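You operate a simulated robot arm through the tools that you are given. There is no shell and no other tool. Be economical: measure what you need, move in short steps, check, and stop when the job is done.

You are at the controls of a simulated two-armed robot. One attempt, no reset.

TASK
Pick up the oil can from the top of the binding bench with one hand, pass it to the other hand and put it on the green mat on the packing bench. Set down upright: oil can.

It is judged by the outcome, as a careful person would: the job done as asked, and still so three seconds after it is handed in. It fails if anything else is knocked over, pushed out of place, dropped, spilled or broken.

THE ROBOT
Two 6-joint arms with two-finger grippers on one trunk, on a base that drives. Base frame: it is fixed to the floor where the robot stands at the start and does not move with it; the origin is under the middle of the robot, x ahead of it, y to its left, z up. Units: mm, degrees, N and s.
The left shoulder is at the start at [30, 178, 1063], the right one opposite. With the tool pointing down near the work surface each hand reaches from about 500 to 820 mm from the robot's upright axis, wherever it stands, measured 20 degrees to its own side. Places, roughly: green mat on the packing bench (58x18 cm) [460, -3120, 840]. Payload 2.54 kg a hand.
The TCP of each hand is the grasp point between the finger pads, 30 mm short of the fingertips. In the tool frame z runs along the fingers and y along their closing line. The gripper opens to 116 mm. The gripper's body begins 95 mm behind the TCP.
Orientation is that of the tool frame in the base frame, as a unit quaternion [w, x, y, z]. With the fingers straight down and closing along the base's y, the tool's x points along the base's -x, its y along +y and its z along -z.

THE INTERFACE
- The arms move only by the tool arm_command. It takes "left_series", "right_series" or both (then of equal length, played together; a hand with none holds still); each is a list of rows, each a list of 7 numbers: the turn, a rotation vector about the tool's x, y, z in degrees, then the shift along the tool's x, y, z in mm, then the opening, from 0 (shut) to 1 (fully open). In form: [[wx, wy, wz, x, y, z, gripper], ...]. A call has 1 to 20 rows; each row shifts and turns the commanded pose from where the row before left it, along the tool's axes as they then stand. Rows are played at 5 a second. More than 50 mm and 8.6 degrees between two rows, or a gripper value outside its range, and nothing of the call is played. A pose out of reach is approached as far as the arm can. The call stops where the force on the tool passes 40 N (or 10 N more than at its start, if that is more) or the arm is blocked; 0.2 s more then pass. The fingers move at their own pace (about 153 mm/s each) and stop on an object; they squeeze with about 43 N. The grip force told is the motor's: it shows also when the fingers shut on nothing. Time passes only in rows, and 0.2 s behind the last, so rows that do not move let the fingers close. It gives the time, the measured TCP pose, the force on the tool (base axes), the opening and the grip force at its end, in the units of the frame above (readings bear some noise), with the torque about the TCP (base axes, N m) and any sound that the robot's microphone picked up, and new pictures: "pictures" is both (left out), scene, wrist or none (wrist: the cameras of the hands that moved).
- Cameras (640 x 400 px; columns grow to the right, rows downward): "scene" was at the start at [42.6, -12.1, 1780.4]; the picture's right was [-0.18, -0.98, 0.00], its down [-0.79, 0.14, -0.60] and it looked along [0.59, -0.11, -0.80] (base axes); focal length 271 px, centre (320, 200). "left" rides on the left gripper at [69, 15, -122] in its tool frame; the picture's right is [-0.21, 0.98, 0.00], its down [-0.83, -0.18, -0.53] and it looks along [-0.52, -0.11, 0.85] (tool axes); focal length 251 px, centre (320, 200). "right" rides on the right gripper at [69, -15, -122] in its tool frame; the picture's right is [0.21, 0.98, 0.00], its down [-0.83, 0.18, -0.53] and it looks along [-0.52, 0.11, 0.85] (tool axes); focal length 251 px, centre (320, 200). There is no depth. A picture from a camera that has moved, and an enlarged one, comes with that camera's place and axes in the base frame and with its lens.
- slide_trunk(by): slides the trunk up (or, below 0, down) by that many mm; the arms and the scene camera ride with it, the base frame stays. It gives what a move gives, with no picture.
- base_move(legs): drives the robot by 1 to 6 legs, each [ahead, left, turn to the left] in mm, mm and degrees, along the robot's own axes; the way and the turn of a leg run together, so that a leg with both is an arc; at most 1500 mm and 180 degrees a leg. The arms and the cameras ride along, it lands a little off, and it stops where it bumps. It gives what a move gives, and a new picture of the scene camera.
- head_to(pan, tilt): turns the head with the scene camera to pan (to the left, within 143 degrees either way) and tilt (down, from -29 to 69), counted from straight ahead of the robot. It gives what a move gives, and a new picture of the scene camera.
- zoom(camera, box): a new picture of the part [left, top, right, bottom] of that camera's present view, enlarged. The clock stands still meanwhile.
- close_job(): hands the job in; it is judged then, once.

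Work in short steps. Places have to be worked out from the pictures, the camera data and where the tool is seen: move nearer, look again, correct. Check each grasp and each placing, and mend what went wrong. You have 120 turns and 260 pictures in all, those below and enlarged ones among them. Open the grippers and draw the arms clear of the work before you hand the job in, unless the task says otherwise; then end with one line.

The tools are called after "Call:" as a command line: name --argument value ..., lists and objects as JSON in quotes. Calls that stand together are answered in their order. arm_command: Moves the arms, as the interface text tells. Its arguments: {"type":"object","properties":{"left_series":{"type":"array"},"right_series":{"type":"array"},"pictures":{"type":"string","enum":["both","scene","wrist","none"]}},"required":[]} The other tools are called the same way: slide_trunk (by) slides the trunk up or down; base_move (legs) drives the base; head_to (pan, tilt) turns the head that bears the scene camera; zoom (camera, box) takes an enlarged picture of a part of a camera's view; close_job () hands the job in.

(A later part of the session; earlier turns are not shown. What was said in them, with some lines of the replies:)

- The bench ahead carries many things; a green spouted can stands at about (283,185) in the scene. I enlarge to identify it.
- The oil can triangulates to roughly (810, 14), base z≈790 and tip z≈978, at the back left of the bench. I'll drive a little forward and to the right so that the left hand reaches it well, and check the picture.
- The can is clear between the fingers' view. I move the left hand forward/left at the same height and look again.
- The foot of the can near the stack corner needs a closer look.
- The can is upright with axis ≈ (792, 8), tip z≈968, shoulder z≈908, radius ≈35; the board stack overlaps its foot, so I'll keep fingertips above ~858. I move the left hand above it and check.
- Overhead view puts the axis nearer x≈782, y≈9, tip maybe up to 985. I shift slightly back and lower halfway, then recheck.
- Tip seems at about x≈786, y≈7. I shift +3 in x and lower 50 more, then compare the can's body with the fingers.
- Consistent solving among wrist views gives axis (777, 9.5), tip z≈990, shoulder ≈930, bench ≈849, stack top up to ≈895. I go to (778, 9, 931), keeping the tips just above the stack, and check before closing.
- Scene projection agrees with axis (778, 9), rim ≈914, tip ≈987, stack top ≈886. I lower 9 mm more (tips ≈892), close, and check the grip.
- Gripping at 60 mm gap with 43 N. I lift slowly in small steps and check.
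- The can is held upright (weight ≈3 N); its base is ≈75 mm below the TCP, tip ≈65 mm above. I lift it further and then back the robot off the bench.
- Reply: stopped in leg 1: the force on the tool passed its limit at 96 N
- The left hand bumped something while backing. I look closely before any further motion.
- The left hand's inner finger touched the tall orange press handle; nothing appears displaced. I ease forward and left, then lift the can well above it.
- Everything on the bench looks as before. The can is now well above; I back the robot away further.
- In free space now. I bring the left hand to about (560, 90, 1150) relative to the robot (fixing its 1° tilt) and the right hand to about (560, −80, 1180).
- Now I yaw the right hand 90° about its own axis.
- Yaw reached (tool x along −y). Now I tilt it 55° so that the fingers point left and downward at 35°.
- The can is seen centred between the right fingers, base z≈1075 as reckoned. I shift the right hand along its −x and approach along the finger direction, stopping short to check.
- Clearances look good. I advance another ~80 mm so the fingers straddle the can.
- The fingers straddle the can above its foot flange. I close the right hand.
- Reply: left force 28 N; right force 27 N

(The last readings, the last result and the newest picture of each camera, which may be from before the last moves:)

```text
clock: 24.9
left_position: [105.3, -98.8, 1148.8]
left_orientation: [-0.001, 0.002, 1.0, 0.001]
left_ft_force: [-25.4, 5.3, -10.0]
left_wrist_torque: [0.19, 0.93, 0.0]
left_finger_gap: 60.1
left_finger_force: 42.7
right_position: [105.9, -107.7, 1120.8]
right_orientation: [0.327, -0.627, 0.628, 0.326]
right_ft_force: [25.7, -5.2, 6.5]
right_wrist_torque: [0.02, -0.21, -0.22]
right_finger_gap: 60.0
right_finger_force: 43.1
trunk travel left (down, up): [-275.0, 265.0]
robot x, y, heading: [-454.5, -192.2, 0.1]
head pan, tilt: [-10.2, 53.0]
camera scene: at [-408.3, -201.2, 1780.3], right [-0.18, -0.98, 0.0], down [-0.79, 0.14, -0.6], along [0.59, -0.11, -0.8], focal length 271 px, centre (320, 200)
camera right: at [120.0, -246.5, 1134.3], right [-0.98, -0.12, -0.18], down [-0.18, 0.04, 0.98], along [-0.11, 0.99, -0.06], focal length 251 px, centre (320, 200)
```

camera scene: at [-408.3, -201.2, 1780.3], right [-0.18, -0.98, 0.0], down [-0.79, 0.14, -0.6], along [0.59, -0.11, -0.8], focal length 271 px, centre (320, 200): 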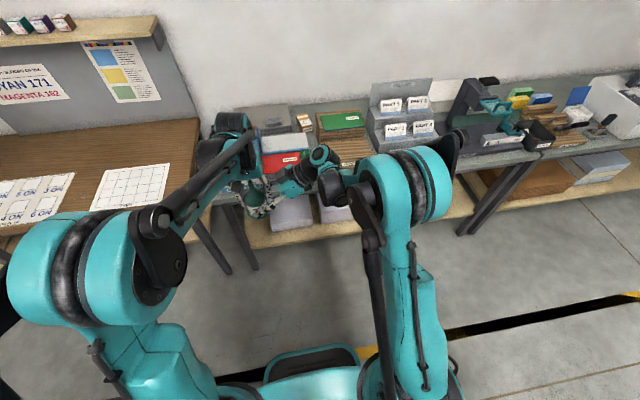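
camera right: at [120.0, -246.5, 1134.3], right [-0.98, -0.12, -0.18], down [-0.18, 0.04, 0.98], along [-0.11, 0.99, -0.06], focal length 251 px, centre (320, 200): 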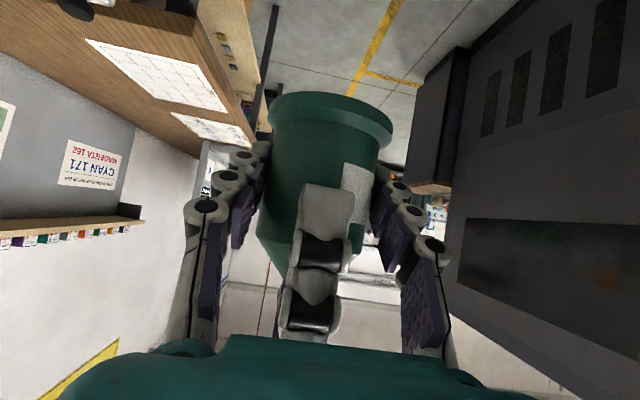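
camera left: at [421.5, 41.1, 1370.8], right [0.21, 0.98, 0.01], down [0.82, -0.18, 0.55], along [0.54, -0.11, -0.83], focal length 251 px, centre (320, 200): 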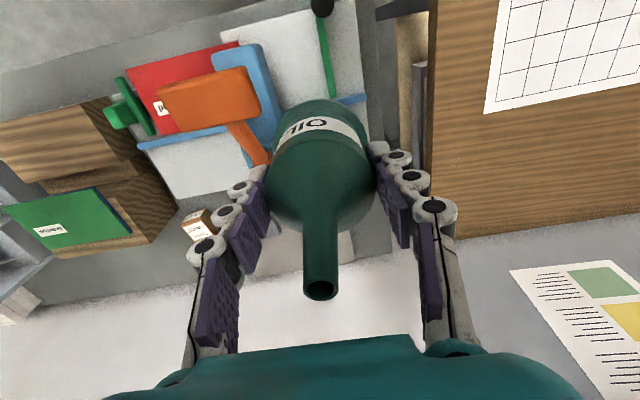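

Both grip (60 mm). There is a 25 N squeeze between the hands along x, so I shift the right hand a couple of mm along +x to relieve it.

Call:
arm_command --right_series '[[0, 0, 0, 0, -1, 0, 0.3], [0, 0, 0, 0, -1, 0, 0.3], [0, 0, 0, 0, 0, 0, 0.3]]' --pictures "none"

```text
clock: 25.6
left_position: [106.4, -97.6, 1150.0]
left_orientation: [-0.001, 0.001, 1.0, 0.001]
left_ft_force: [-18.4, 7.0, -13.0]
left_wrist_torque: [0.27, 1.05, 0.09]
left_finger_gap: 60.3
left_finger_force: 43.0
right_position: [107.3, -107.8, 1120.1]
right_orientation: [0.327, -0.626, 0.628, 0.326]
right_ft_force: [18.4, -7.5, 10.1]
right_wrist_torque: [-0.01, -0.48, -0.23]
right_finger_gap: 60.0
right_finger_force: 42.9
trunk travel left (down, up): [-275.0, 265.0]
robot x, y, heading: [-448.7, -190.0, 0.0]
head pan, tilt: [-10.2, 53.0]
```

Residual is dropping; I relieve a bit more.

Call:
arm_command --right_series '[[0, 0, 0, 0, -2, 0, 0.3], [0, 0, 0, 0, -1, -1, 0.3], [0, 0, 0, 0, 0, 0, 0.3]]' --pictures "none"

```text
clock: 26.4
left_position: [108.2, -98.7, 1149.7]
left_orientation: [0.001, 0.001, 1.0, 0.001]
left_ft_force: [0.3, 5.4, -0.8]
left_wrist_torque: [0.05, 0.22, 0.28]
left_finger_gap: 60.4
left_finger_force: 42.9
right_position: [108.4, -106.9, 1122.9]
right_orientation: [-0.324, 0.629, -0.626, -0.328]
right_ft_force: [-1.5, -5.4, -1.2]
right_wrist_torque: [0.14, -0.27, -0.28]
right_finger_gap: 59.9
right_finger_force: 42.8
trunk travel left (down, up): [-275.0, 265.0]
robot x, y, heading: [-451.7, -186.9, -0.2]
head pan, tilt: [-10.2, 53.0]
```

Stresses are gone. I open the left hand and watch.

Call:
arm_command --left_series '[[0, 0, 0, 0, 0, 0, 0.55], [0, 0, 0, 0, 0, 0, 0.8], [0, 0, 0, 0, 0, 0, 1], [0, 0, 0, 0, 0, 0, 1]]' --right_series '[[0, 0, 0, 0, 0, 0, 0.2], [0, 0, 0, 0, 0, 0, 0.2], [0, 0, 0, 0, 0, 0, 0.2], [0, 0, 0, 0, 0, 0, 0.2]]' --pictures "wrist"

```text
clock: 27.4
left_position: [106.3, -98.2, 1149.3]
left_orientation: [0.0, 0.0, 1.0, 0.001]
left_ft_force: [1.5, 4.2, -5.8]
left_wrist_torque: [0.12, 0.11, 0.14]
left_finger_gap: 108.8
left_finger_force: 0.1
right_position: [110.6, -108.3, 1121.9]
right_orientation: [0.326, -0.627, 0.627, 0.327]
right_ft_force: [-1.4, -4.8, 3.0]
right_wrist_torque: [0.0, -0.11, -0.06]
right_finger_gap: 60.1
right_finger_force: 43.0
trunk travel left (down, up): [-275.0, 265.0]
robot x, y, heading: [-454.1, -190.0, 0.1]
head pan, tilt: [-10.2, 53.0]
camera right: at [124.0, -247.0, 1135.1], right [-0.98, -0.12, -0.18], down [-0.18, 0.04, 0.98], along [-0.11, 0.99, -0.06], focal length 251 px, centre (320, 200)
camera left: at [36.5, -83.5, 1272.0], right [0.22, 0.98, 0.0], down [0.83, -0.18, 0.53], along [0.52, -0.11, -0.85], focal length 251 px, centre (320, 200)
```

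right: 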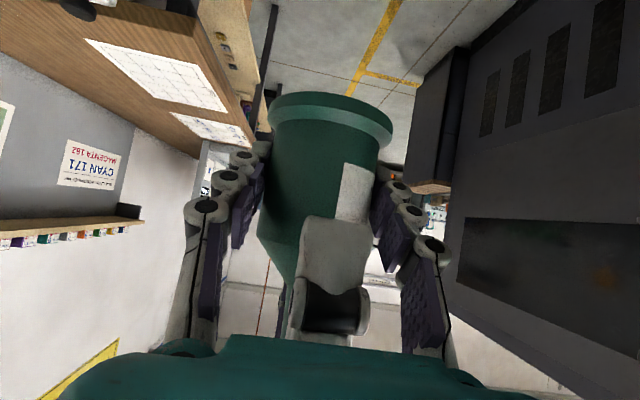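
left: 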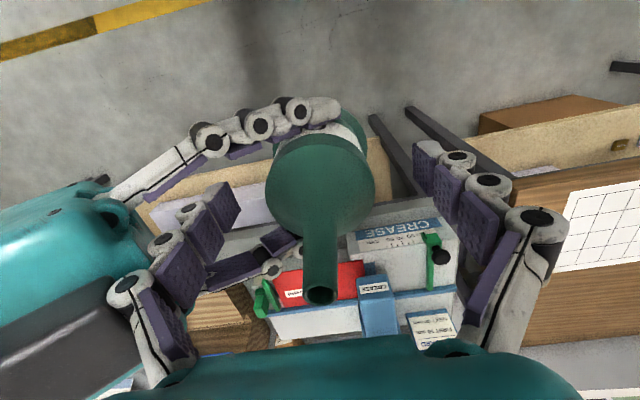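

The can is held by the right alone. The left finger touches the right palm lightly, so I narrow it a little and raise the left hand straight up.

Call:
arm_command --left_series '[[0, 0, 0, 0, 0, 0, 0.78], [0, 0, 0, 0, 0, 0, 0.78], [0, 0, 0, 0, 0, -25, 0.78], [0, 0, 0, 0, 0, -35, 0.78], [0, 0, 0, 0, 0, -40, 0.78], [0, 0, 0, 0, 10, -40, 0.78], [0, 0, 0, 0, 40, 0, 1], [0, 0, 0, 0, 45, 0, 1], [0, 0, 0, 0, 45, 0, 1], [0, 0, 0, 0, 0, 0, 1]]' --pictures "both"

Call:
zoom --camera "right" --box '[0, 0, 640, 400]'

```text
clock: 29.6
left_position: [107.3, 39.4, 1289.9]
left_orientation: [0.001, 0.001, 1.0, 0.001]
left_ft_force: [0.5, -0.5, -0.1]
left_wrist_torque: [0.03, 0.01, 0.03]
left_finger_gap: 116.1
left_finger_force: 0.0
right_position: [109.6, -108.5, 1122.1]
right_orientation: [0.326, -0.627, 0.627, 0.326]
right_ft_force: [-0.3, -0.9, 0.8]
right_wrist_torque: [0.02, -0.02, -0.01]
right_finger_gap: 60.0
right_finger_force: 42.5
trunk travel left (down, up): [-275.0, 265.0]
robot x, y, heading: [-454.9, -190.6, -0.1]
head pan, tilt: [-10.2, 53.0]
camera scene: at [-408.4, -202.6, 1780.3], right [-0.18, -0.98, 0.0], down [-0.79, 0.14, -0.6], along [0.59, -0.11, -0.8], focal length 271 px, centre (320, 200)
camera left: at [37.1, 54.6, 1411.0], right [0.22, 0.98, 0.0], down [0.83, -0.18, 0.53], along [0.52, -0.11, -0.85], focal length 251 px, centre (320, 200)
```

scene: 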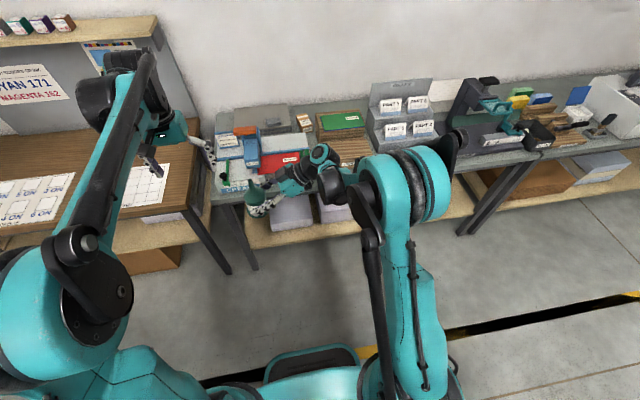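
left: 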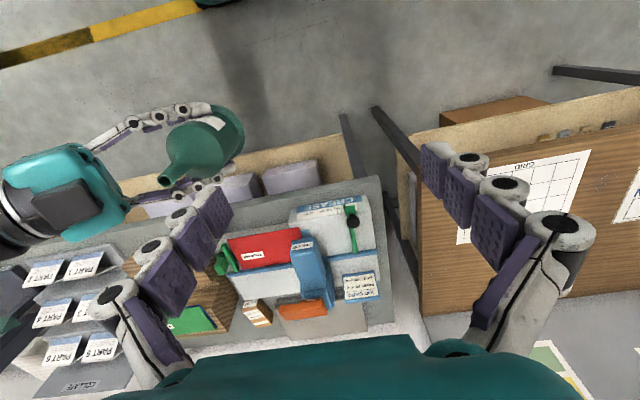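

```text
1.00 times, centred on (320, 200) of right (not enlarged: the box is as wide or as high as the picture)
camera zoom: at [124.0, -247.8, 1135.1], right [-0.98, -0.12, -0.18], down [-0.18, 0.04, 0.98], along [-0.11, 0.99, -0.06], focal length 251 px, centre (320, 200)
```

zoom: 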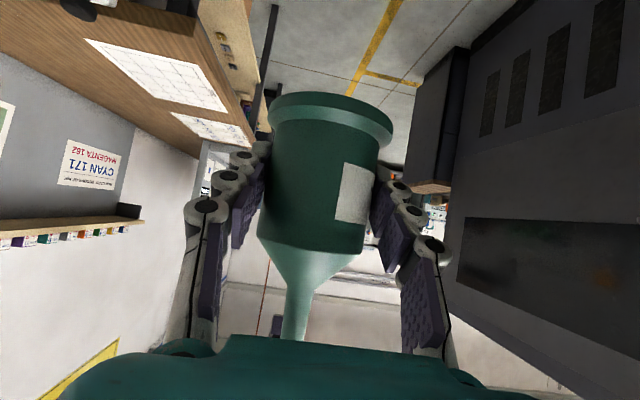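

The right hand alone holds the can upright. Now I look to the right along the route.

Call:
head_to --pan -70 --tilt 30

```text
clock: 30.9
left_position: [106.8, 40.1, 1288.9]
left_orientation: [-0.001, 0.001, 1.0, 0.001]
left_ft_force: [-0.2, -0.6, 0.6]
left_wrist_torque: [0.01, 0.01, 0.01]
left_finger_gap: 115.9
left_finger_force: 0.1
right_position: [109.7, -107.1, 1122.3]
right_orientation: [-0.326, 0.627, -0.627, -0.327]
right_ft_force: [0.0, 0.0, 0.4]
right_wrist_torque: [-0.05, 0.01, -0.01]
right_finger_gap: 60.0
right_finger_force: 43.1
trunk travel left (down, up): [-275.0, 265.0]
robot x, y, heading: [-450.9, -189.6, 0.3]
head pan, tilt: [-70.0, 30.0]
camera scene: at [-450.2, -273.1, 1813.9], right [-0.94, -0.34, 0.0], down [-0.17, 0.47, -0.87], along [0.3, -0.81, -0.5], focal length 271 px, centre (320, 200)
```

scene: 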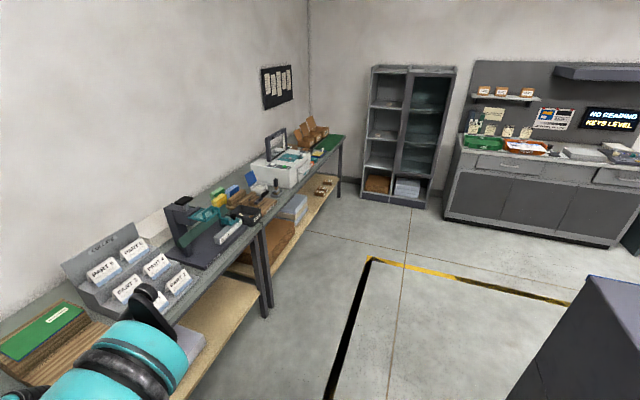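

The way is clear, with the green mat at the far end. I strafe right 1400 mm and look again.

Call:
base_move --legs '[[0, -1400, 0]]'

```text
clock: 37.9
left_position: [106.2, -1356.4, 1289.1]
left_orientation: [0.0, 0.002, 1.0, 0.0]
left_ft_force: [0.5, -0.5, 0.5]
left_wrist_torque: [-0.01, 0.0, 0.03]
left_finger_gap: 116.0
left_finger_force: 0.1
right_position: [108.9, -1504.0, 1122.4]
right_orientation: [0.326, -0.627, 0.628, 0.327]
right_ft_force: [-0.8, 0.5, -0.9]
right_wrist_torque: [-0.04, -0.01, 0.0]
right_finger_gap: 60.1
right_finger_force: 43.0
trunk travel left (down, up): [-275.0, 265.0]
robot x, y, heading: [-451.2, -1586.3, -0.0]
head pan, tilt: [-70.0, 30.0]
camera scene: at [-452.0, -1668.7, 1813.9], right [-0.94, -0.34, 0.0], down [-0.17, 0.47, -0.87], along [0.29, -0.81, -0.5], focal length 271 px, centre (320, 200)
```

scene: 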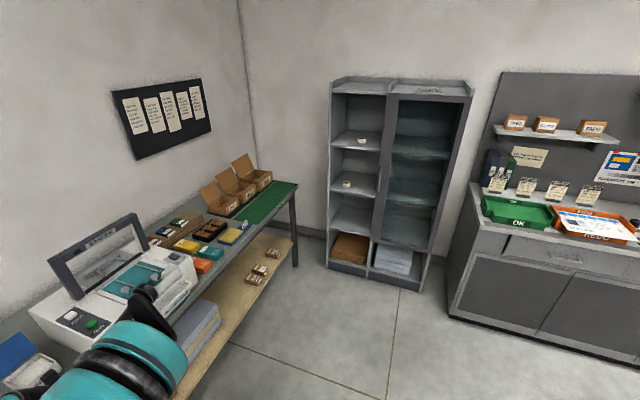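

I enlarge the mat area.

Call:
zoom --camera "scene" --box '[140, 140, 320, 280]'

```text
2.86 times, centred on (230, 210) of scene
camera zoom: at [-452.0, -1668.7, 1813.9], right [-0.94, -0.34, 0.0], down [-0.17, 0.47, -0.87], along [0.29, -0.81, -0.5], focal length 775 px, centre (577, 171)
```

zoom: 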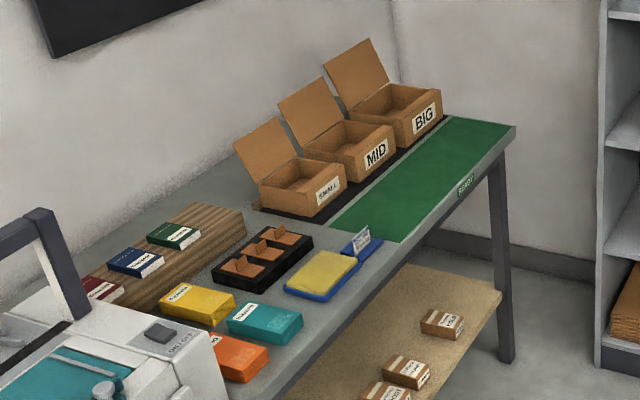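

The mat is empty. I first move the right hand to its own side, then turn it back about the vertical so it holds the can from the robot's side (better near the wall).

Call:
arm_command --right_series '[[0, 0, 0, 23, 0, -32.8, 0.2], [0, 0, 0, 23, 0, -32.8, 0.2], [0, 0, 0, 23, 0, -32.8, 0.2], [0, 0, 0, 23, 0, -32.8, 0.2], [0, 0, 0, 23, 0, -32.8, 0.2], [6.71, 0, 4.7, 0, 0, 0, 0.2], [6.71, 0, 4.7, 0, 0, 0, 0.2], [6.71, 0, 4.7, 0, 0, 0, 0.2], [6.71, 0, 4.7, 0, 0, 0, 0.2], [6.71, 0, 4.7, 0, 0, 0, 0.2], [6.71, 0, 4.7, 0, 0, 0, 0.2], [6.71, 0, 4.7, 0, 0, 0, 0.2], [6.71, 0, 4.7, 0, 0, 0, 0.2], [6.71, 0, 4.7, 0, 0, 0, 0.2], [6.71, 0, 4.7, 0, 0, 0, 0.2], [6.6, 0, 4.6, 0, 0, 0, 0.2], [0, 0, 0, 0, 0, 0, 0.2]]' --pictures "none"

Call:
head_to --pan -15 --tilt 45

```text
clock: 41.5
left_position: [106.3, -1356.7, 1289.8]
left_orientation: [-0.001, 0.001, 1.0, 0.001]
left_ft_force: [-0.5, 0.0, -0.1]
left_wrist_torque: [-0.01, 0.02, 0.03]
left_finger_gap: 116.0
left_finger_force: 0.0
right_position: [108.2, -1704.0, 1122.2]
right_orientation: [0.462, 0.001, 0.887, -0.001]
right_ft_force: [-0.4, 0.2, -0.3]
right_wrist_torque: [0.01, 0.03, 0.02]
right_finger_gap: 60.0
right_finger_force: 43.3
trunk travel left (down, up): [-275.0, 265.0]
robot x, y, heading: [-452.9, -1588.0, 0.3]
head pan, tilt: [-70.0, 30.0]
```

```text
clock: 42.8
left_position: [107.0, -1356.1, 1287.9]
left_orientation: [0.0, 0.001, 1.0, 0.001]
left_ft_force: [-0.7, -0.3, -0.1]
left_wrist_torque: [0.0, -0.01, 0.03]
left_finger_gap: 116.0
left_finger_force: 0.1
right_position: [107.4, -1703.1, 1121.5]
right_orientation: [0.462, 0.0, 0.887, 0.0]
right_ft_force: [0.1, -0.2, 0.3]
right_wrist_torque: [-0.01, 0.02, 0.01]
right_finger_gap: 59.9
right_finger_force: 42.9
trunk travel left (down, up): [-275.0, 265.0]
robot x, y, heading: [-453.8, -1581.9, -0.4]
head pan, tilt: [-15.0, 45.0]
camera scene: at [-404.3, -1604.7, 1791.3], right [-0.26, -0.97, 0.0], down [-0.68, 0.18, -0.71], along [0.68, -0.18, -0.71], focal length 271 px, centre (320, 200)
```

scene: 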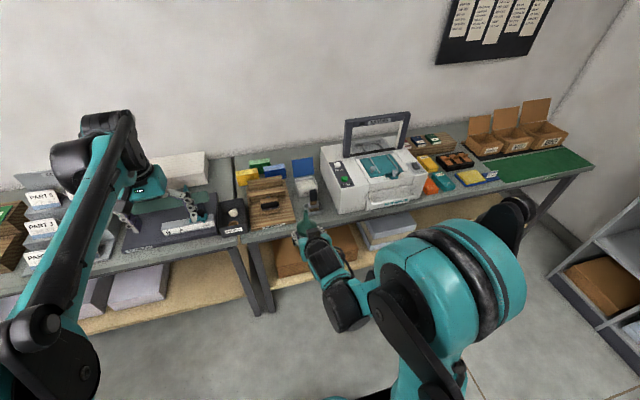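

All well. I strafe right 1285 mm, keeping clear of the shelf unit at y≈−3455.

Call:
base_move --legs '[[0, -1285, 0]]'

```text
clock: 49.2
left_position: [103.0, -2639.9, 1289.7]
left_orientation: [0.0, 0.002, 1.0, 0.001]
left_ft_force: [1.3, 0.5, -0.1]
left_wrist_torque: [0.0, 0.03, 0.03]
left_finger_gap: 115.9
left_finger_force: 0.1
right_position: [104.2, -2987.7, 1121.3]
right_orientation: [0.462, 0.002, 0.887, -0.001]
right_ft_force: [0.3, 0.7, 0.1]
right_wrist_torque: [-0.01, 0.0, 0.02]
right_finger_gap: 59.9
right_finger_force: 43.4
trunk travel left (down, up): [-275.0, 265.0]
robot x, y, heading: [-453.0, -2870.5, -0.1]
head pan, tilt: [-15.0, 45.0]
camera scene: at [-407.8, -2886.9, 1791.3], right [-0.26, -0.97, 0.0], down [-0.68, 0.19, -0.71], along [0.68, -0.19, -0.71], focal length 271 px, centre (320, 200)
```

scene: 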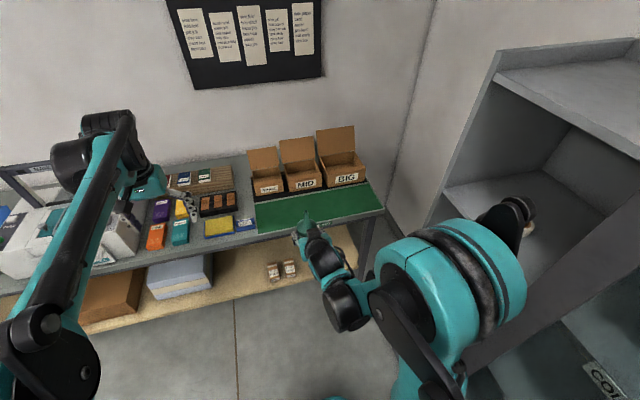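

The elbow has margin to the shelf unit. I drive ahead 350 mm, with the can and left hand well above the bench.

Call:
base_move --legs '[[350, 0, 0]]'

Call:
zoom --camera "right" --box '[0, 0, 640, 400]'

```text
clock: 51.5
left_position: [455.6, -2641.2, 1289.5]
left_orientation: [0.0, 0.003, 1.0, 0.001]
left_ft_force: [0.2, 0.0, -0.6]
left_wrist_torque: [0.0, 0.06, -0.02]
left_finger_gap: 115.9
left_finger_force: 0.0
right_position: [456.6, -2990.3, 1122.1]
right_orientation: [0.461, 0.002, 0.887, -0.001]
right_ft_force: [-0.3, -0.4, -0.3]
right_wrist_torque: [-0.01, 0.05, 0.0]
right_finger_gap: 59.7
right_finger_force: 43.8
trunk travel left (down, up): [-275.0, 265.0]
robot x, y, heading: [-104.1, -2868.1, -0.2]
head pan, tilt: [-15.0, 45.0]
camera scene: at [-55.3, -2888.4, 1791.2], right [-0.26, -0.96, 0.0], down [-0.68, 0.19, -0.71], along [0.68, -0.19, -0.71], focal length 271 px, centre (320, 200)
```

scene: 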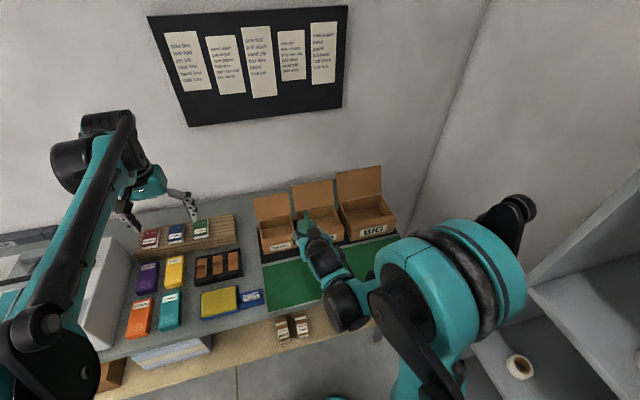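

```text
1.00 times, centred on (320, 200) of right (not enlarged: the box is as wide or as high as the picture)
camera zoom: at [315.6, -3004.3, 1134.7], right [-0.12, 0.98, -0.18], down [0.04, 0.18, 0.98], along [0.99, 0.11, -0.06], focal length 251 px, centre (320, 200)
```

zoom: 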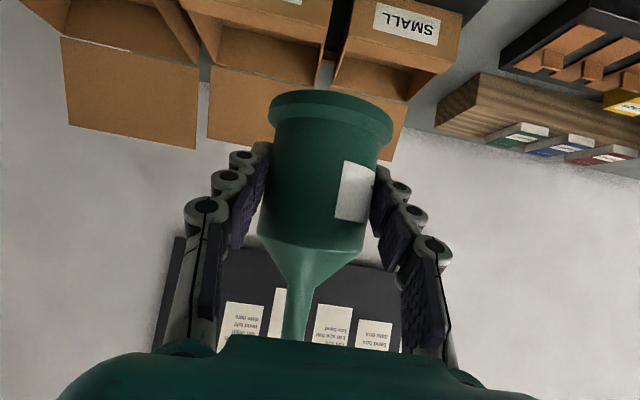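

The can axis is at about (465, −2990), over the mat and clear of the boxes. I lower 200 mm straight down and check.

Call:
arm_command --right_series '[[0, 0, 0, 32.8, 0, 23, 0.2], [0, 0, 0, 32.8, 0, 23, 0.2], [0, 0, 0, 32.8, 0, 23, 0.2], [0, 0, 0, 32.8, 0, 23, 0.2], [0, 0, 0, 32.8, 0, 23, 0.2], [0, 0, 0, 0, 0, 0, 0.2]]' --pictures "both"

Call:
zoom --camera "scene" --box '[240, 190, 400, 330]'

```text
clock: 52.9
left_position: [455.6, -2642.2, 1289.8]
left_orientation: [0.0, 0.003, 1.0, 0.001]
left_ft_force: [-0.6, 0.5, 0.1]
left_wrist_torque: [-0.01, 0.0, 0.0]
left_finger_gap: 115.8
left_finger_force: 0.0
right_position: [527.5, -2977.7, 1032.5]
right_orientation: [0.459, 0.002, 0.888, -0.001]
right_ft_force: [0.6, 0.0, 0.6]
right_wrist_torque: [-0.01, 0.01, 0.02]
right_finger_gap: 59.8
right_finger_force: 43.3
right hand out of reach, approached as far as the arm can: row 2, 3, 4, 5
trunk travel left (down, up): [-275.0, 265.0]
robot x, y, heading: [-105.1, -2867.2, -0.2]
head pan, tilt: [-15.0, 45.0]
camera scene: at [-56.8, -2888.3, 1791.3], right [-0.26, -0.96, 0.0], down [-0.68, 0.19, -0.71], along [0.68, -0.19, -0.71], focal length 271 px, centre (320, 200)
camera right: at [386.9, -2992.0, 1046.6], right [-0.12, 0.98, -0.18], down [0.04, 0.18, 0.98], along [0.99, 0.11, -0.06], focal length 251 px, centre (320, 200)
```

scene: 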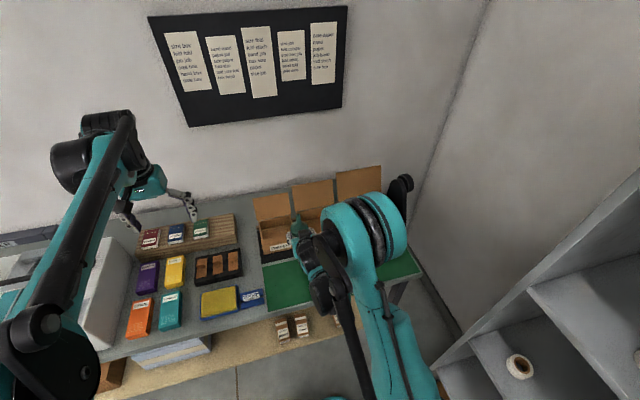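
right: 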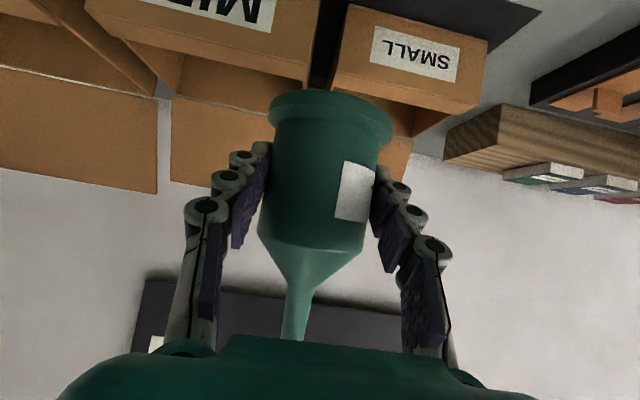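

```text
2.86 times, centred on (320, 260) of scene
camera zoom: at [-56.8, -2888.3, 1791.3], right [-0.26, -0.96, 0.0], down [-0.68, 0.19, -0.71], along [0.68, -0.19, -0.71], focal length 775 px, centre (320, 29)
```

zoom: 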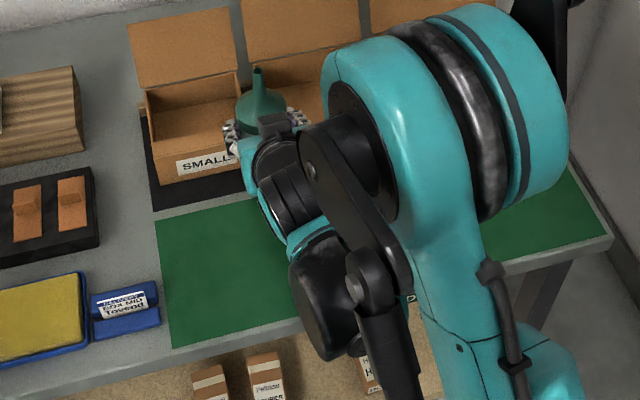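

That hand pose isn't reachable lower; the hand drifted forward. I go back up the same amount and will lower with the trunk instead.

Call:
arm_command --right_series '[[0, 0, 0, -32.8, 0, -23, 0.2], [0, 0, 0, -32.8, 0, -23, 0.2], [0, 0, 0, 0, 0, 0, 0.2]]' --pictures "scene"

```text
clock: 53.7
left_position: [455.8, -2641.4, 1289.1]
left_orientation: [-0.001, 0.003, 1.0, 0.001]
left_ft_force: [0.3, -0.3, -0.9]
left_wrist_torque: [0.01, 0.05, 0.03]
left_finger_gap: 116.1
left_finger_force: 0.1
right_position: [527.4, -2978.3, 1113.6]
right_orientation: [0.461, 0.002, 0.887, -0.001]
right_ft_force: [-0.2, 0.6, 0.7]
right_wrist_torque: [-0.03, 0.04, 0.03]
right_finger_gap: 59.7
right_finger_force: 42.5
trunk travel left (down, up): [-275.0, 265.0]
robot x, y, heading: [-105.4, -2868.6, -0.5]
head pan, tilt: [-15.0, 45.0]
camera scene: at [-54.8, -2888.2, 1791.2], right [-0.26, -0.96, 0.0], down [-0.68, 0.19, -0.71], along [0.68, -0.19, -0.71], focal length 271 px, centre (320, 200)
```

scene: 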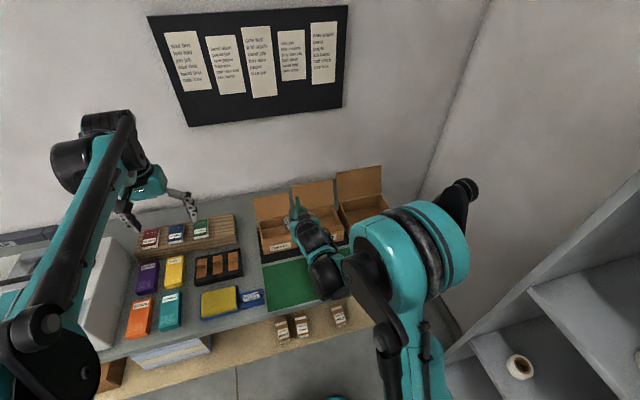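

Now at (527, −2978, 1114). I back the base ~70 mm, and raise and retract the left hand so it stays clear when the trunk goes down.

Call:
base_move --legs '[[-70, 0, 0]]'

Call:
arm_command --left_series '[[0, 0, 0, 30, -10, -35, 1], [0, 0, 0, 30, -10, -35, 1], [0, 0, 0, 30, -10, -35, 1], [0, 0, 0, 30, -10, -35, 1], [0, 0, 0, 0, 0, 0, 1]]' --pictures "scene"

```text
clock: 54.7
left_position: [385.3, -2642.1, 1290.6]
left_orientation: [0.0, 0.004, 1.0, 0.001]
left_ft_force: [-0.1, 0.4, 0.6]
left_wrist_torque: [-0.03, -0.08, 0.04]
left_finger_gap: 116.1
left_finger_force: 0.0
right_position: [455.5, -2979.4, 1112.8]
right_orientation: [0.462, 0.003, 0.887, -0.001]
right_ft_force: [-1.0, 0.4, 0.8]
right_wrist_torque: [-0.02, 0.04, -0.01]
right_finger_gap: 60.2
right_finger_force: 42.6
trunk travel left (down, up): [-275.0, 265.0]
robot x, y, heading: [-172.7, -2866.8, -0.3]
head pan, tilt: [-15.0, 45.0]
camera scene: at [-128.0, -2887.9, 1791.3], right [-0.27, -0.96, 0.0], down [-0.68, 0.19, -0.71], along [0.68, -0.19, -0.71], focal length 271 px, centre (320, 200)
```

scene: 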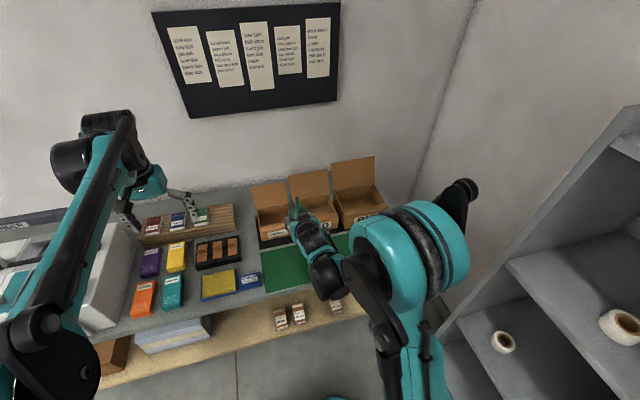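

```text
clock: 55.9
left_position: [267.3, -2681.9, 1428.5]
left_orientation: [-0.001, 0.003, 1.0, 0.001]
left_ft_force: [0.0, -0.4, -0.7]
left_wrist_torque: [0.04, 0.04, 0.02]
left_finger_gap: 116.0
left_finger_force: 0.0
right_position: [458.1, -2977.8, 1111.9]
right_orientation: [0.461, 0.002, 0.888, -0.001]
right_ft_force: [0.4, 1.2, -0.3]
right_wrist_torque: [0.0, 0.06, 0.01]
right_finger_gap: 59.9
right_finger_force: 42.6
trunk travel left (down, up): [-275.0, 265.0]
robot x, y, heading: [-173.7, -2866.7, -0.3]
head pan, tilt: [-15.0, 45.0]
camera scene: at [-123.8, -2887.4, 1791.2], right [-0.27, -0.96, 0.0], down [-0.68, 0.19, -0.71], along [0.68, -0.19, -0.71], focal length 271 px, centre (320, 200)
```

scene: 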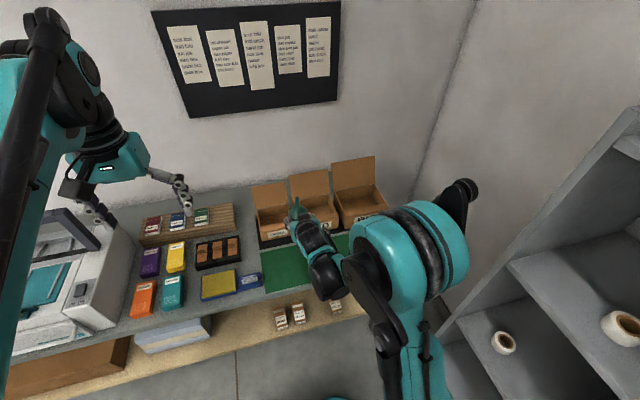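

Clear. I lower the trunk 180 mm and inspect.

Call:
slide_trunk --by -180

Call:
zoom --camera "scene" --box '[180, 150, 480, 340]'

Call:
zoom --camera "right" --box '[0, 0, 640, 400]'

```text
clock: 57.9
left_position: [267.3, -2681.5, 1249.2]
left_orientation: [0.0, 0.004, 1.0, 0.001]
left_ft_force: [-1.1, 0.5, 0.5]
left_wrist_torque: [0.0, -0.02, -0.02]
left_finger_gap: 115.8
left_finger_force: 0.0
right_position: [456.4, -2978.9, 933.7]
right_orientation: [0.462, 0.003, 0.887, -0.002]
right_ft_force: [0.8, 0.4, 1.4]
right_wrist_torque: [-0.03, 0.01, -0.01]
right_finger_gap: 60.0
right_finger_force: 42.6
trunk travel left (down, up): [-95.0, 445.0]
robot x, y, heading: [-176.8, -2868.3, -0.2]
head pan, tilt: [-15.0, 45.0]
```

```text
2.11 times, centred on (330, 245) of scene
camera zoom: at [-125.9, -2887.9, 1611.4], right [-0.27, -0.96, 0.0], down [-0.68, 0.19, -0.71], along [0.68, -0.19, -0.71], focal length 571 px, centre (299, 105)
```

zoom: 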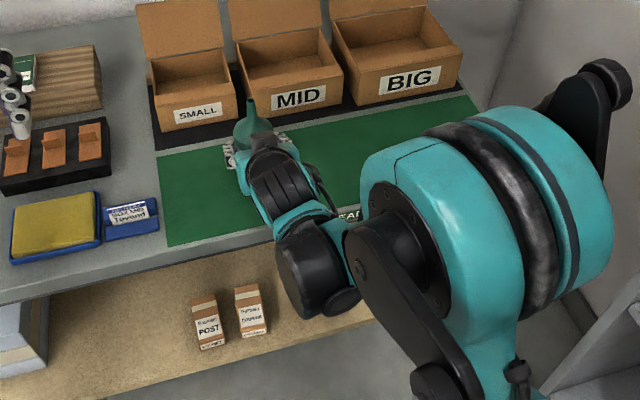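

```text
1.00 times, centred on (320, 200) of right (not enlarged: the box is as wide or as high as the picture)
camera zoom: at [316.3, -2992.7, 946.2], right [-0.12, 0.98, -0.18], down [0.04, 0.18, 0.98], along [0.99, 0.11, -0.06], focal length 251 px, centre (320, 200)
```

zoom: 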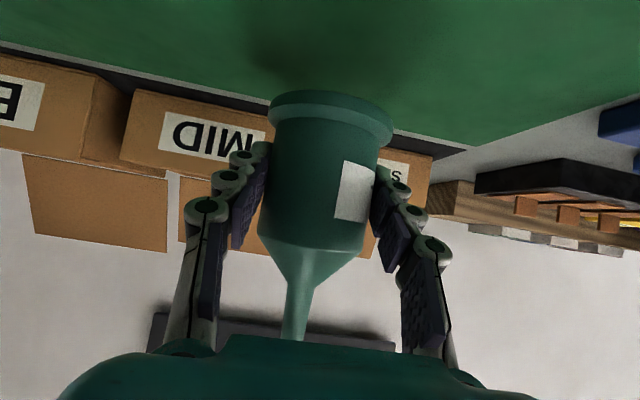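

Base of the can ≈888 with the mat near ≈850. I lower the trunk 25 mm, then finish with fine arm steps under force watch.

Call:
slide_trunk --by -25

Call:
zoom --camera "right" --box '[160, 0, 480, 200]'

```text
clock: 58.6
left_position: [266.7, -2682.4, 1224.2]
left_orientation: [0.001, 0.004, 1.0, 0.001]
left_ft_force: [-0.6, -0.3, 0.6]
left_wrist_torque: [0.02, -0.03, 0.0]
left_finger_gap: 116.0
left_finger_force: 0.1
right_position: [456.7, -2978.1, 908.3]
right_orientation: [0.462, 0.003, 0.887, -0.001]
right_ft_force: [0.0, -0.8, -0.9]
right_wrist_torque: [0.02, 0.05, -0.01]
right_finger_gap: 59.8
right_finger_force: 42.8
trunk travel left (down, up): [-70.0, 470.0]
robot x, y, heading: [-178.1, -2866.8, -0.5]
head pan, tilt: [-15.0, 45.0]
```

```text
2.00 times, centred on (320, 100) of right
camera zoom: at [316.3, -2992.7, 921.1], right [-0.12, 0.98, -0.18], down [0.04, 0.18, 0.98], along [0.99, 0.11, -0.06], focal length 503 px, centre (320, 400)
```

zoom: 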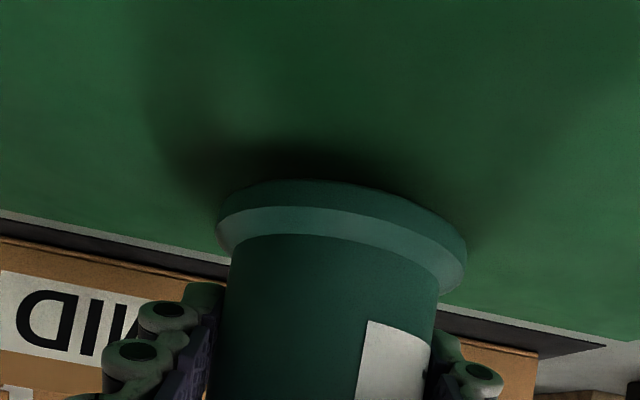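

The shadow shows only ~10–15 mm left. I lower by 8 mm in 2 mm steps.

Call:
arm_command --right_series '[[0, 0, 0, 1.64, 0, 1.15, 0.2], [0, 0, 0, 1.64, 0, 1.15, 0.2], [0, 0, 0, 1.64, 0, 1.15, 0.2], [0, 0, 0, 1.64, 0, 1.15, 0.2], [0, 0, 0, 0, 0, 0, 0.2]]' --pictures "wrist"

```text
clock: 59.8
left_position: [266.4, -2681.7, 1222.7]
left_orientation: [0.0, 0.004, 1.0, 0.001]
left_ft_force: [0.2, 0.8, 0.6]
left_wrist_torque: [-0.01, 0.0, 0.02]
left_finger_gap: 116.1
left_finger_force: 0.0
right_position: [457.1, -2979.0, 901.1]
right_orientation: [0.462, 0.003, 0.887, -0.001]
right_ft_force: [-0.6, -0.6, 0.9]
right_wrist_torque: [-0.01, 0.01, 0.03]
right_finger_gap: 59.9
right_finger_force: 43.1
trunk travel left (down, up): [-70.0, 470.0]
robot x, y, heading: [-173.7, -2868.2, -0.5]
head pan, tilt: [-15.0, 45.0]
camera right: at [316.7, -2992.6, 913.3], right [-0.12, 0.98, -0.18], down [0.04, 0.18, 0.98], along [0.99, 0.11, -0.06], focal length 251 px, centre (320, 200)
```

right: 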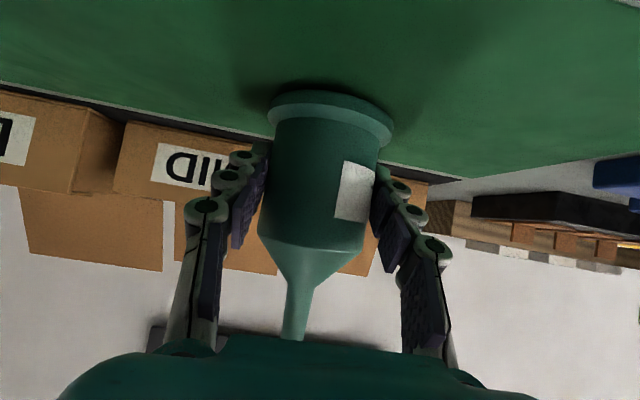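

Still free. Another 6 mm in 1.5 mm steps.

Call:
arm_command --right_series '[[0, 0, 0, 1.23, 0, 0.86, 0.2], [0, 0, 0, 1.23, 0, 0.86, 0.2], [0, 0, 0, 1.23, 0, 0.86, 0.2], [0, 0, 0, 1.23, 0, 0.86, 0.2], [0, 0, 0, 0, 0, 0, 0.2]]' --pictures "wrist"

```text
clock: 61.0
left_position: [266.6, -2681.9, 1224.3]
left_orientation: [0.0, 0.005, 1.0, 0.0]
left_ft_force: [0.3, 0.3, 0.6]
left_wrist_torque: [-0.02, 0.02, -0.01]
left_finger_gap: 116.0
left_finger_force: 0.1
right_position: [457.5, -2979.8, 894.7]
right_orientation: [0.463, 0.002, 0.887, -0.001]
right_ft_force: [2.5, 0.3, 4.7]
right_wrist_torque: [-0.02, -0.42, 0.02]
right_finger_gap: 59.8
right_finger_force: 43.2
trunk travel left (down, up): [-70.0, 470.0]
robot x, y, heading: [-177.1, -2867.3, -0.3]
head pan, tilt: [-15.0, 45.0]
camera right: at [316.8, -2992.7, 907.5], right [-0.12, 0.98, -0.18], down [0.04, 0.18, 0.98], along [0.99, 0.11, -0.06], focal length 251 px, centre (320, 200)
```

right: 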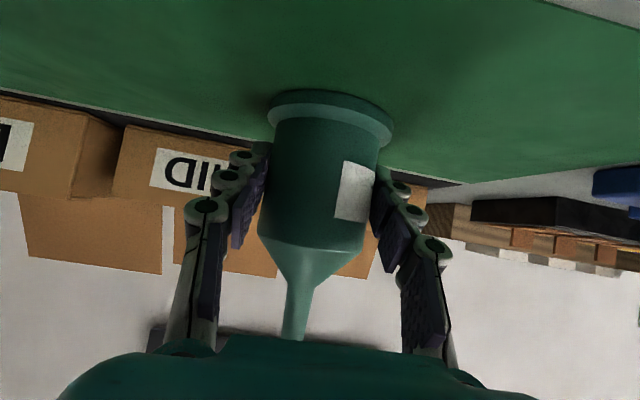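

Contact has begun on the far edge (≈5 N). I press 1.5 mm more to seat the base.

Call:
arm_command --right_series '[[0, 0, 0, 0.82, 0, 0.57, 0.2], [0, 0, 0, 0.41, 0, 0.29, 0.2], [0, 0, 0, 0, 0, 0, 0.2]]' --pictures "none"

Call:
zoom --camera "right" --box '[220, 60, 420, 360]'

```text
clock: 61.8
left_position: [266.2, -2680.6, 1224.9]
left_orientation: [0.0, 0.005, 1.0, 0.0]
left_ft_force: [0.0, -0.1, -0.4]
left_wrist_torque: [-0.02, 0.0, -0.01]
left_finger_gap: 116.0
left_finger_force: 0.2
right_position: [456.9, -2978.5, 894.0]
right_orientation: [0.463, 0.003, 0.886, -0.001]
right_ft_force: [11.6, -1.8, 27.0]
right_wrist_torque: [0.07, -0.33, -0.09]
right_finger_gap: 59.7
right_finger_force: 43.0
trunk travel left (down, up): [-70.0, 470.0]
robot x, y, heading: [-174.2, -2868.4, -0.3]
head pan, tilt: [-15.0, 45.0]
```

```text
1.33 times, centred on (320, 210) of right
camera zoom: at [316.3, -2992.7, 907.0], right [-0.12, 0.98, -0.18], down [0.03, 0.18, 0.98], along [0.99, 0.11, -0.05], focal length 335 px, centre (320, 187)
```

zoom: 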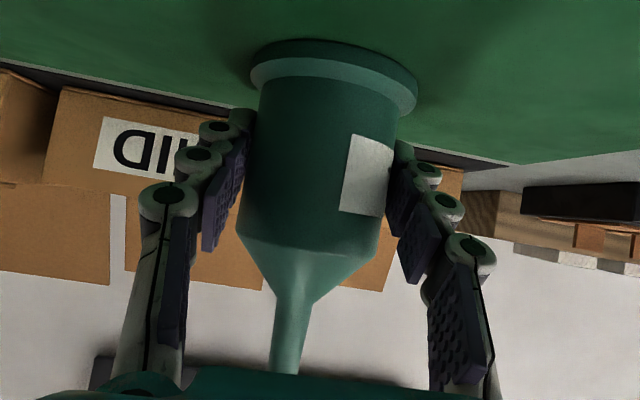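

Fully seated (27 N). I ease up slightly and open the fingers gently.

Call:
arm_command --right_series '[[0, 0, 0, -0.6, 0, -0.4, 0.2], [0, 0, 0, 0, 0, 0, 0.54], [0, 0, 0, 0, 0, 0, 0.6], [0, 0, 0, 0, 0, 0, 0.7], [0, 0, 0, 0, 0, 0, 0.8], [0, 0, 0, 0, 0, 0, 0.8]]' --pictures "wrist"

```text
clock: 63.2
left_position: [266.2, -2683.0, 1224.7]
left_orientation: [0.0, 0.004, 1.0, 0.002]
left_ft_force: [0.0, 0.4, 0.5]
left_wrist_torque: [-0.04, -0.01, 0.0]
left_finger_gap: 115.9
left_finger_force: 0.1
right_position: [455.9, -2978.9, 893.0]
right_orientation: [0.462, 0.003, 0.887, -0.001]
right_ft_force: [0.4, 0.2, 0.5]
right_wrist_torque: [0.03, -0.02, 0.0]
right_finger_gap: 92.7
right_finger_force: 0.0
trunk travel left (down, up): [-70.0, 470.0]
robot x, y, heading: [-172.3, -2867.0, -0.5]
head pan, tilt: [-15.0, 45.0]
camera right: at [316.5, -2992.7, 906.7], right [-0.12, 0.98, -0.18], down [0.04, 0.18, 0.98], along [0.99, 0.11, -0.06], focal length 251 px, centre (320, 200)
```

right: 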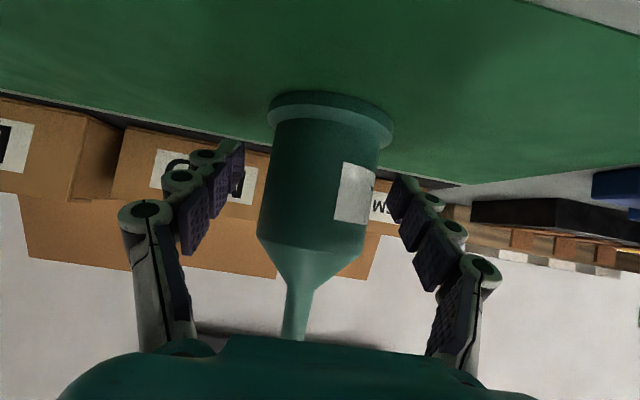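

The can stands freely. I open fully and withdraw back along the fingers' direction.

Call:
arm_command --right_series '[[0, 0, 0, 0, 0, 0, 1], [0, 0, 0, 0, 0, -20, 1], [0, 0, 0, 0, 0, -30, 1], [0, 0, 0, 0, 0, -30, 1], [0, 0, 0, 0, 0, -30, 1], [0, 0, 0, 0, 0, -20, 1], [0, 0, 0, 0, 0, 0, 1]]' --pictures "both"

```text
clock: 64.8
left_position: [266.2, -2682.1, 1223.8]
left_orientation: [0.001, 0.004, 1.0, 0.0]
left_ft_force: [0.4, 0.3, -0.4]
left_wrist_torque: [0.04, 0.01, -0.01]
left_finger_gap: 116.1
left_finger_force: 0.2
right_position: [350.2, -2977.3, 968.0]
right_orientation: [0.462, 0.001, 0.887, 0.0]
right_ft_force: [0.1, 0.1, -0.9]
right_wrist_torque: [0.0, -0.01, -0.03]
right_finger_gap: 116.3
right_finger_force: 0.0
trunk travel left (down, up): [-70.0, 470.0]
robot x, y, heading: [-173.1, -2870.0, -0.2]
head pan, tilt: [-15.0, 45.0]
camera scene: at [-125.8, -2887.8, 1586.3], right [-0.27, -0.96, 0.0], down [-0.68, 0.19, -0.71], along [0.68, -0.19, -0.71], focal length 271 px, centre (320, 200)
camera right: at [210.7, -2992.0, 980.7], right [-0.12, 0.98, -0.18], down [0.04, 0.18, 0.98], along [0.99, 0.11, -0.06], focal length 251 px, centre (320, 200)
```

scene: 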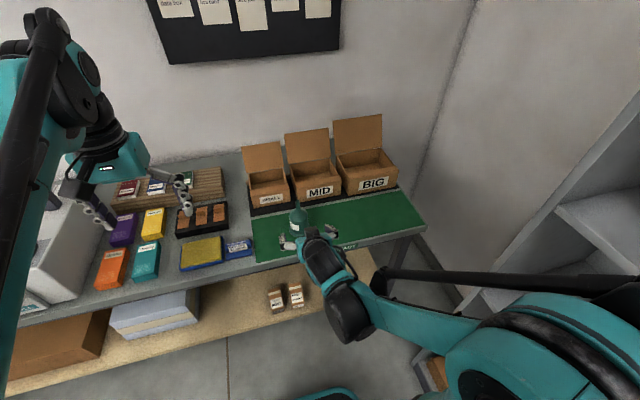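
right: 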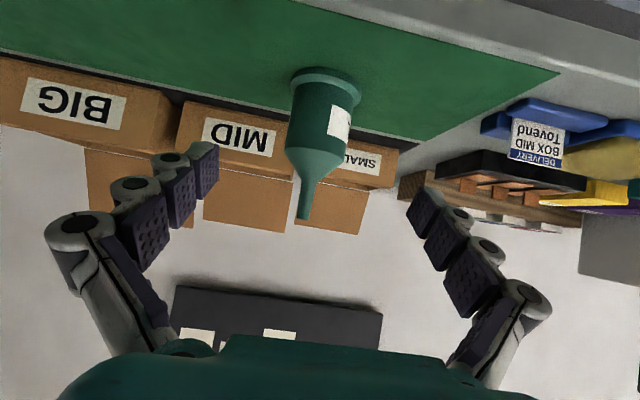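

The can stands upright on the mat, nothing else disturbed. I raise the right hand a bit more and take a final close look.

Call:
arm_command --right_series '[[0, 0, 0, -29, 0, -20, 1], [0, 0, 0, -29, 0, -20, 1], [0, 0, 0, -29, 0, -20, 1], [0, 0, 0, 0, 0, 0, 1]]' --pictures "none"

Call:
zoom --camera "scene" --box '[160, 120, 440, 320]'

```text
clock: 65.8
left_position: [266.2, -2681.9, 1224.3]
left_orientation: [0.0, 0.004, 1.0, 0.0]
left_ft_force: [0.2, -0.1, -0.4]
left_wrist_torque: [-0.03, 0.03, 0.0]
left_finger_gap: 116.1
left_finger_force: 0.0
right_position: [350.0, -2977.7, 1073.3]
right_orientation: [0.462, 0.003, 0.887, -0.001]
right_ft_force: [0.3, -0.5, 0.1]
right_wrist_torque: [0.02, -0.05, -0.01]
right_finger_gap: 116.1
right_finger_force: 0.0
trunk travel left (down, up): [-70.0, 470.0]
robot x, y, heading: [-179.5, -2863.9, -0.5]
head pan, tilt: [-15.0, 45.0]
```

```text
2.00 times, centred on (300, 220) of scene
camera zoom: at [-125.7, -2887.8, 1586.2], right [-0.27, -0.96, 0.0], down [-0.68, 0.19, -0.71], along [0.68, -0.19, -0.71], focal length 542 px, centre (360, 160)
```

zoom: 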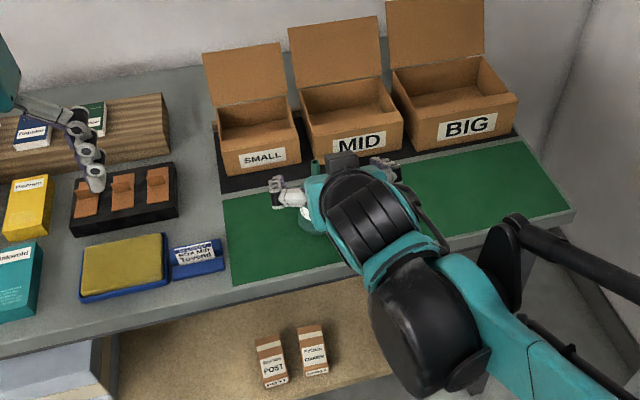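

The right hand now hides the can from the scene camera, but it had been seen standing. I confirm with the right wrist view.

Call:
zoom --camera "right" --box '[0, 0, 640, 400]'

```text
1.00 times, centred on (320, 200) of right (not enlarged: the box is as wide or as high as the picture)
camera zoom: at [210.8, -2992.1, 1086.5], right [-0.12, 0.98, -0.18], down [0.04, 0.18, 0.98], along [0.99, 0.11, -0.06], focal length 251 px, centre (320, 200)
```

zoom: 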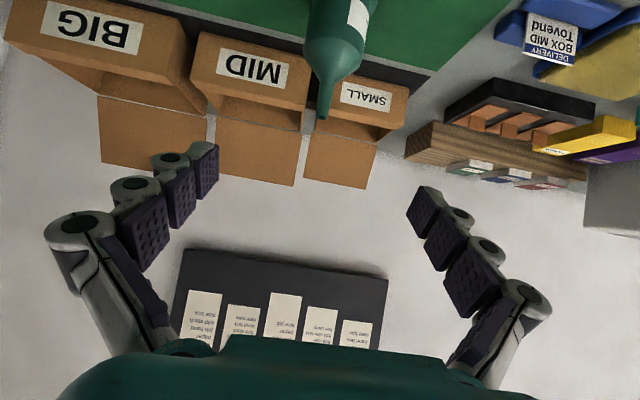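

The can stands upright on the mat and both hands are open and clear, so I hand the job in.

Call:
close_job

```text
The job is handed in.
```

The oil can is standing upright on the green mat: the left hand picked it up, passed it to the right, and both hands are now open and clear. On the way off the binding bench the left hand bumped the orange press handle (96 N), but the pictures afterwards showed nothing moved.
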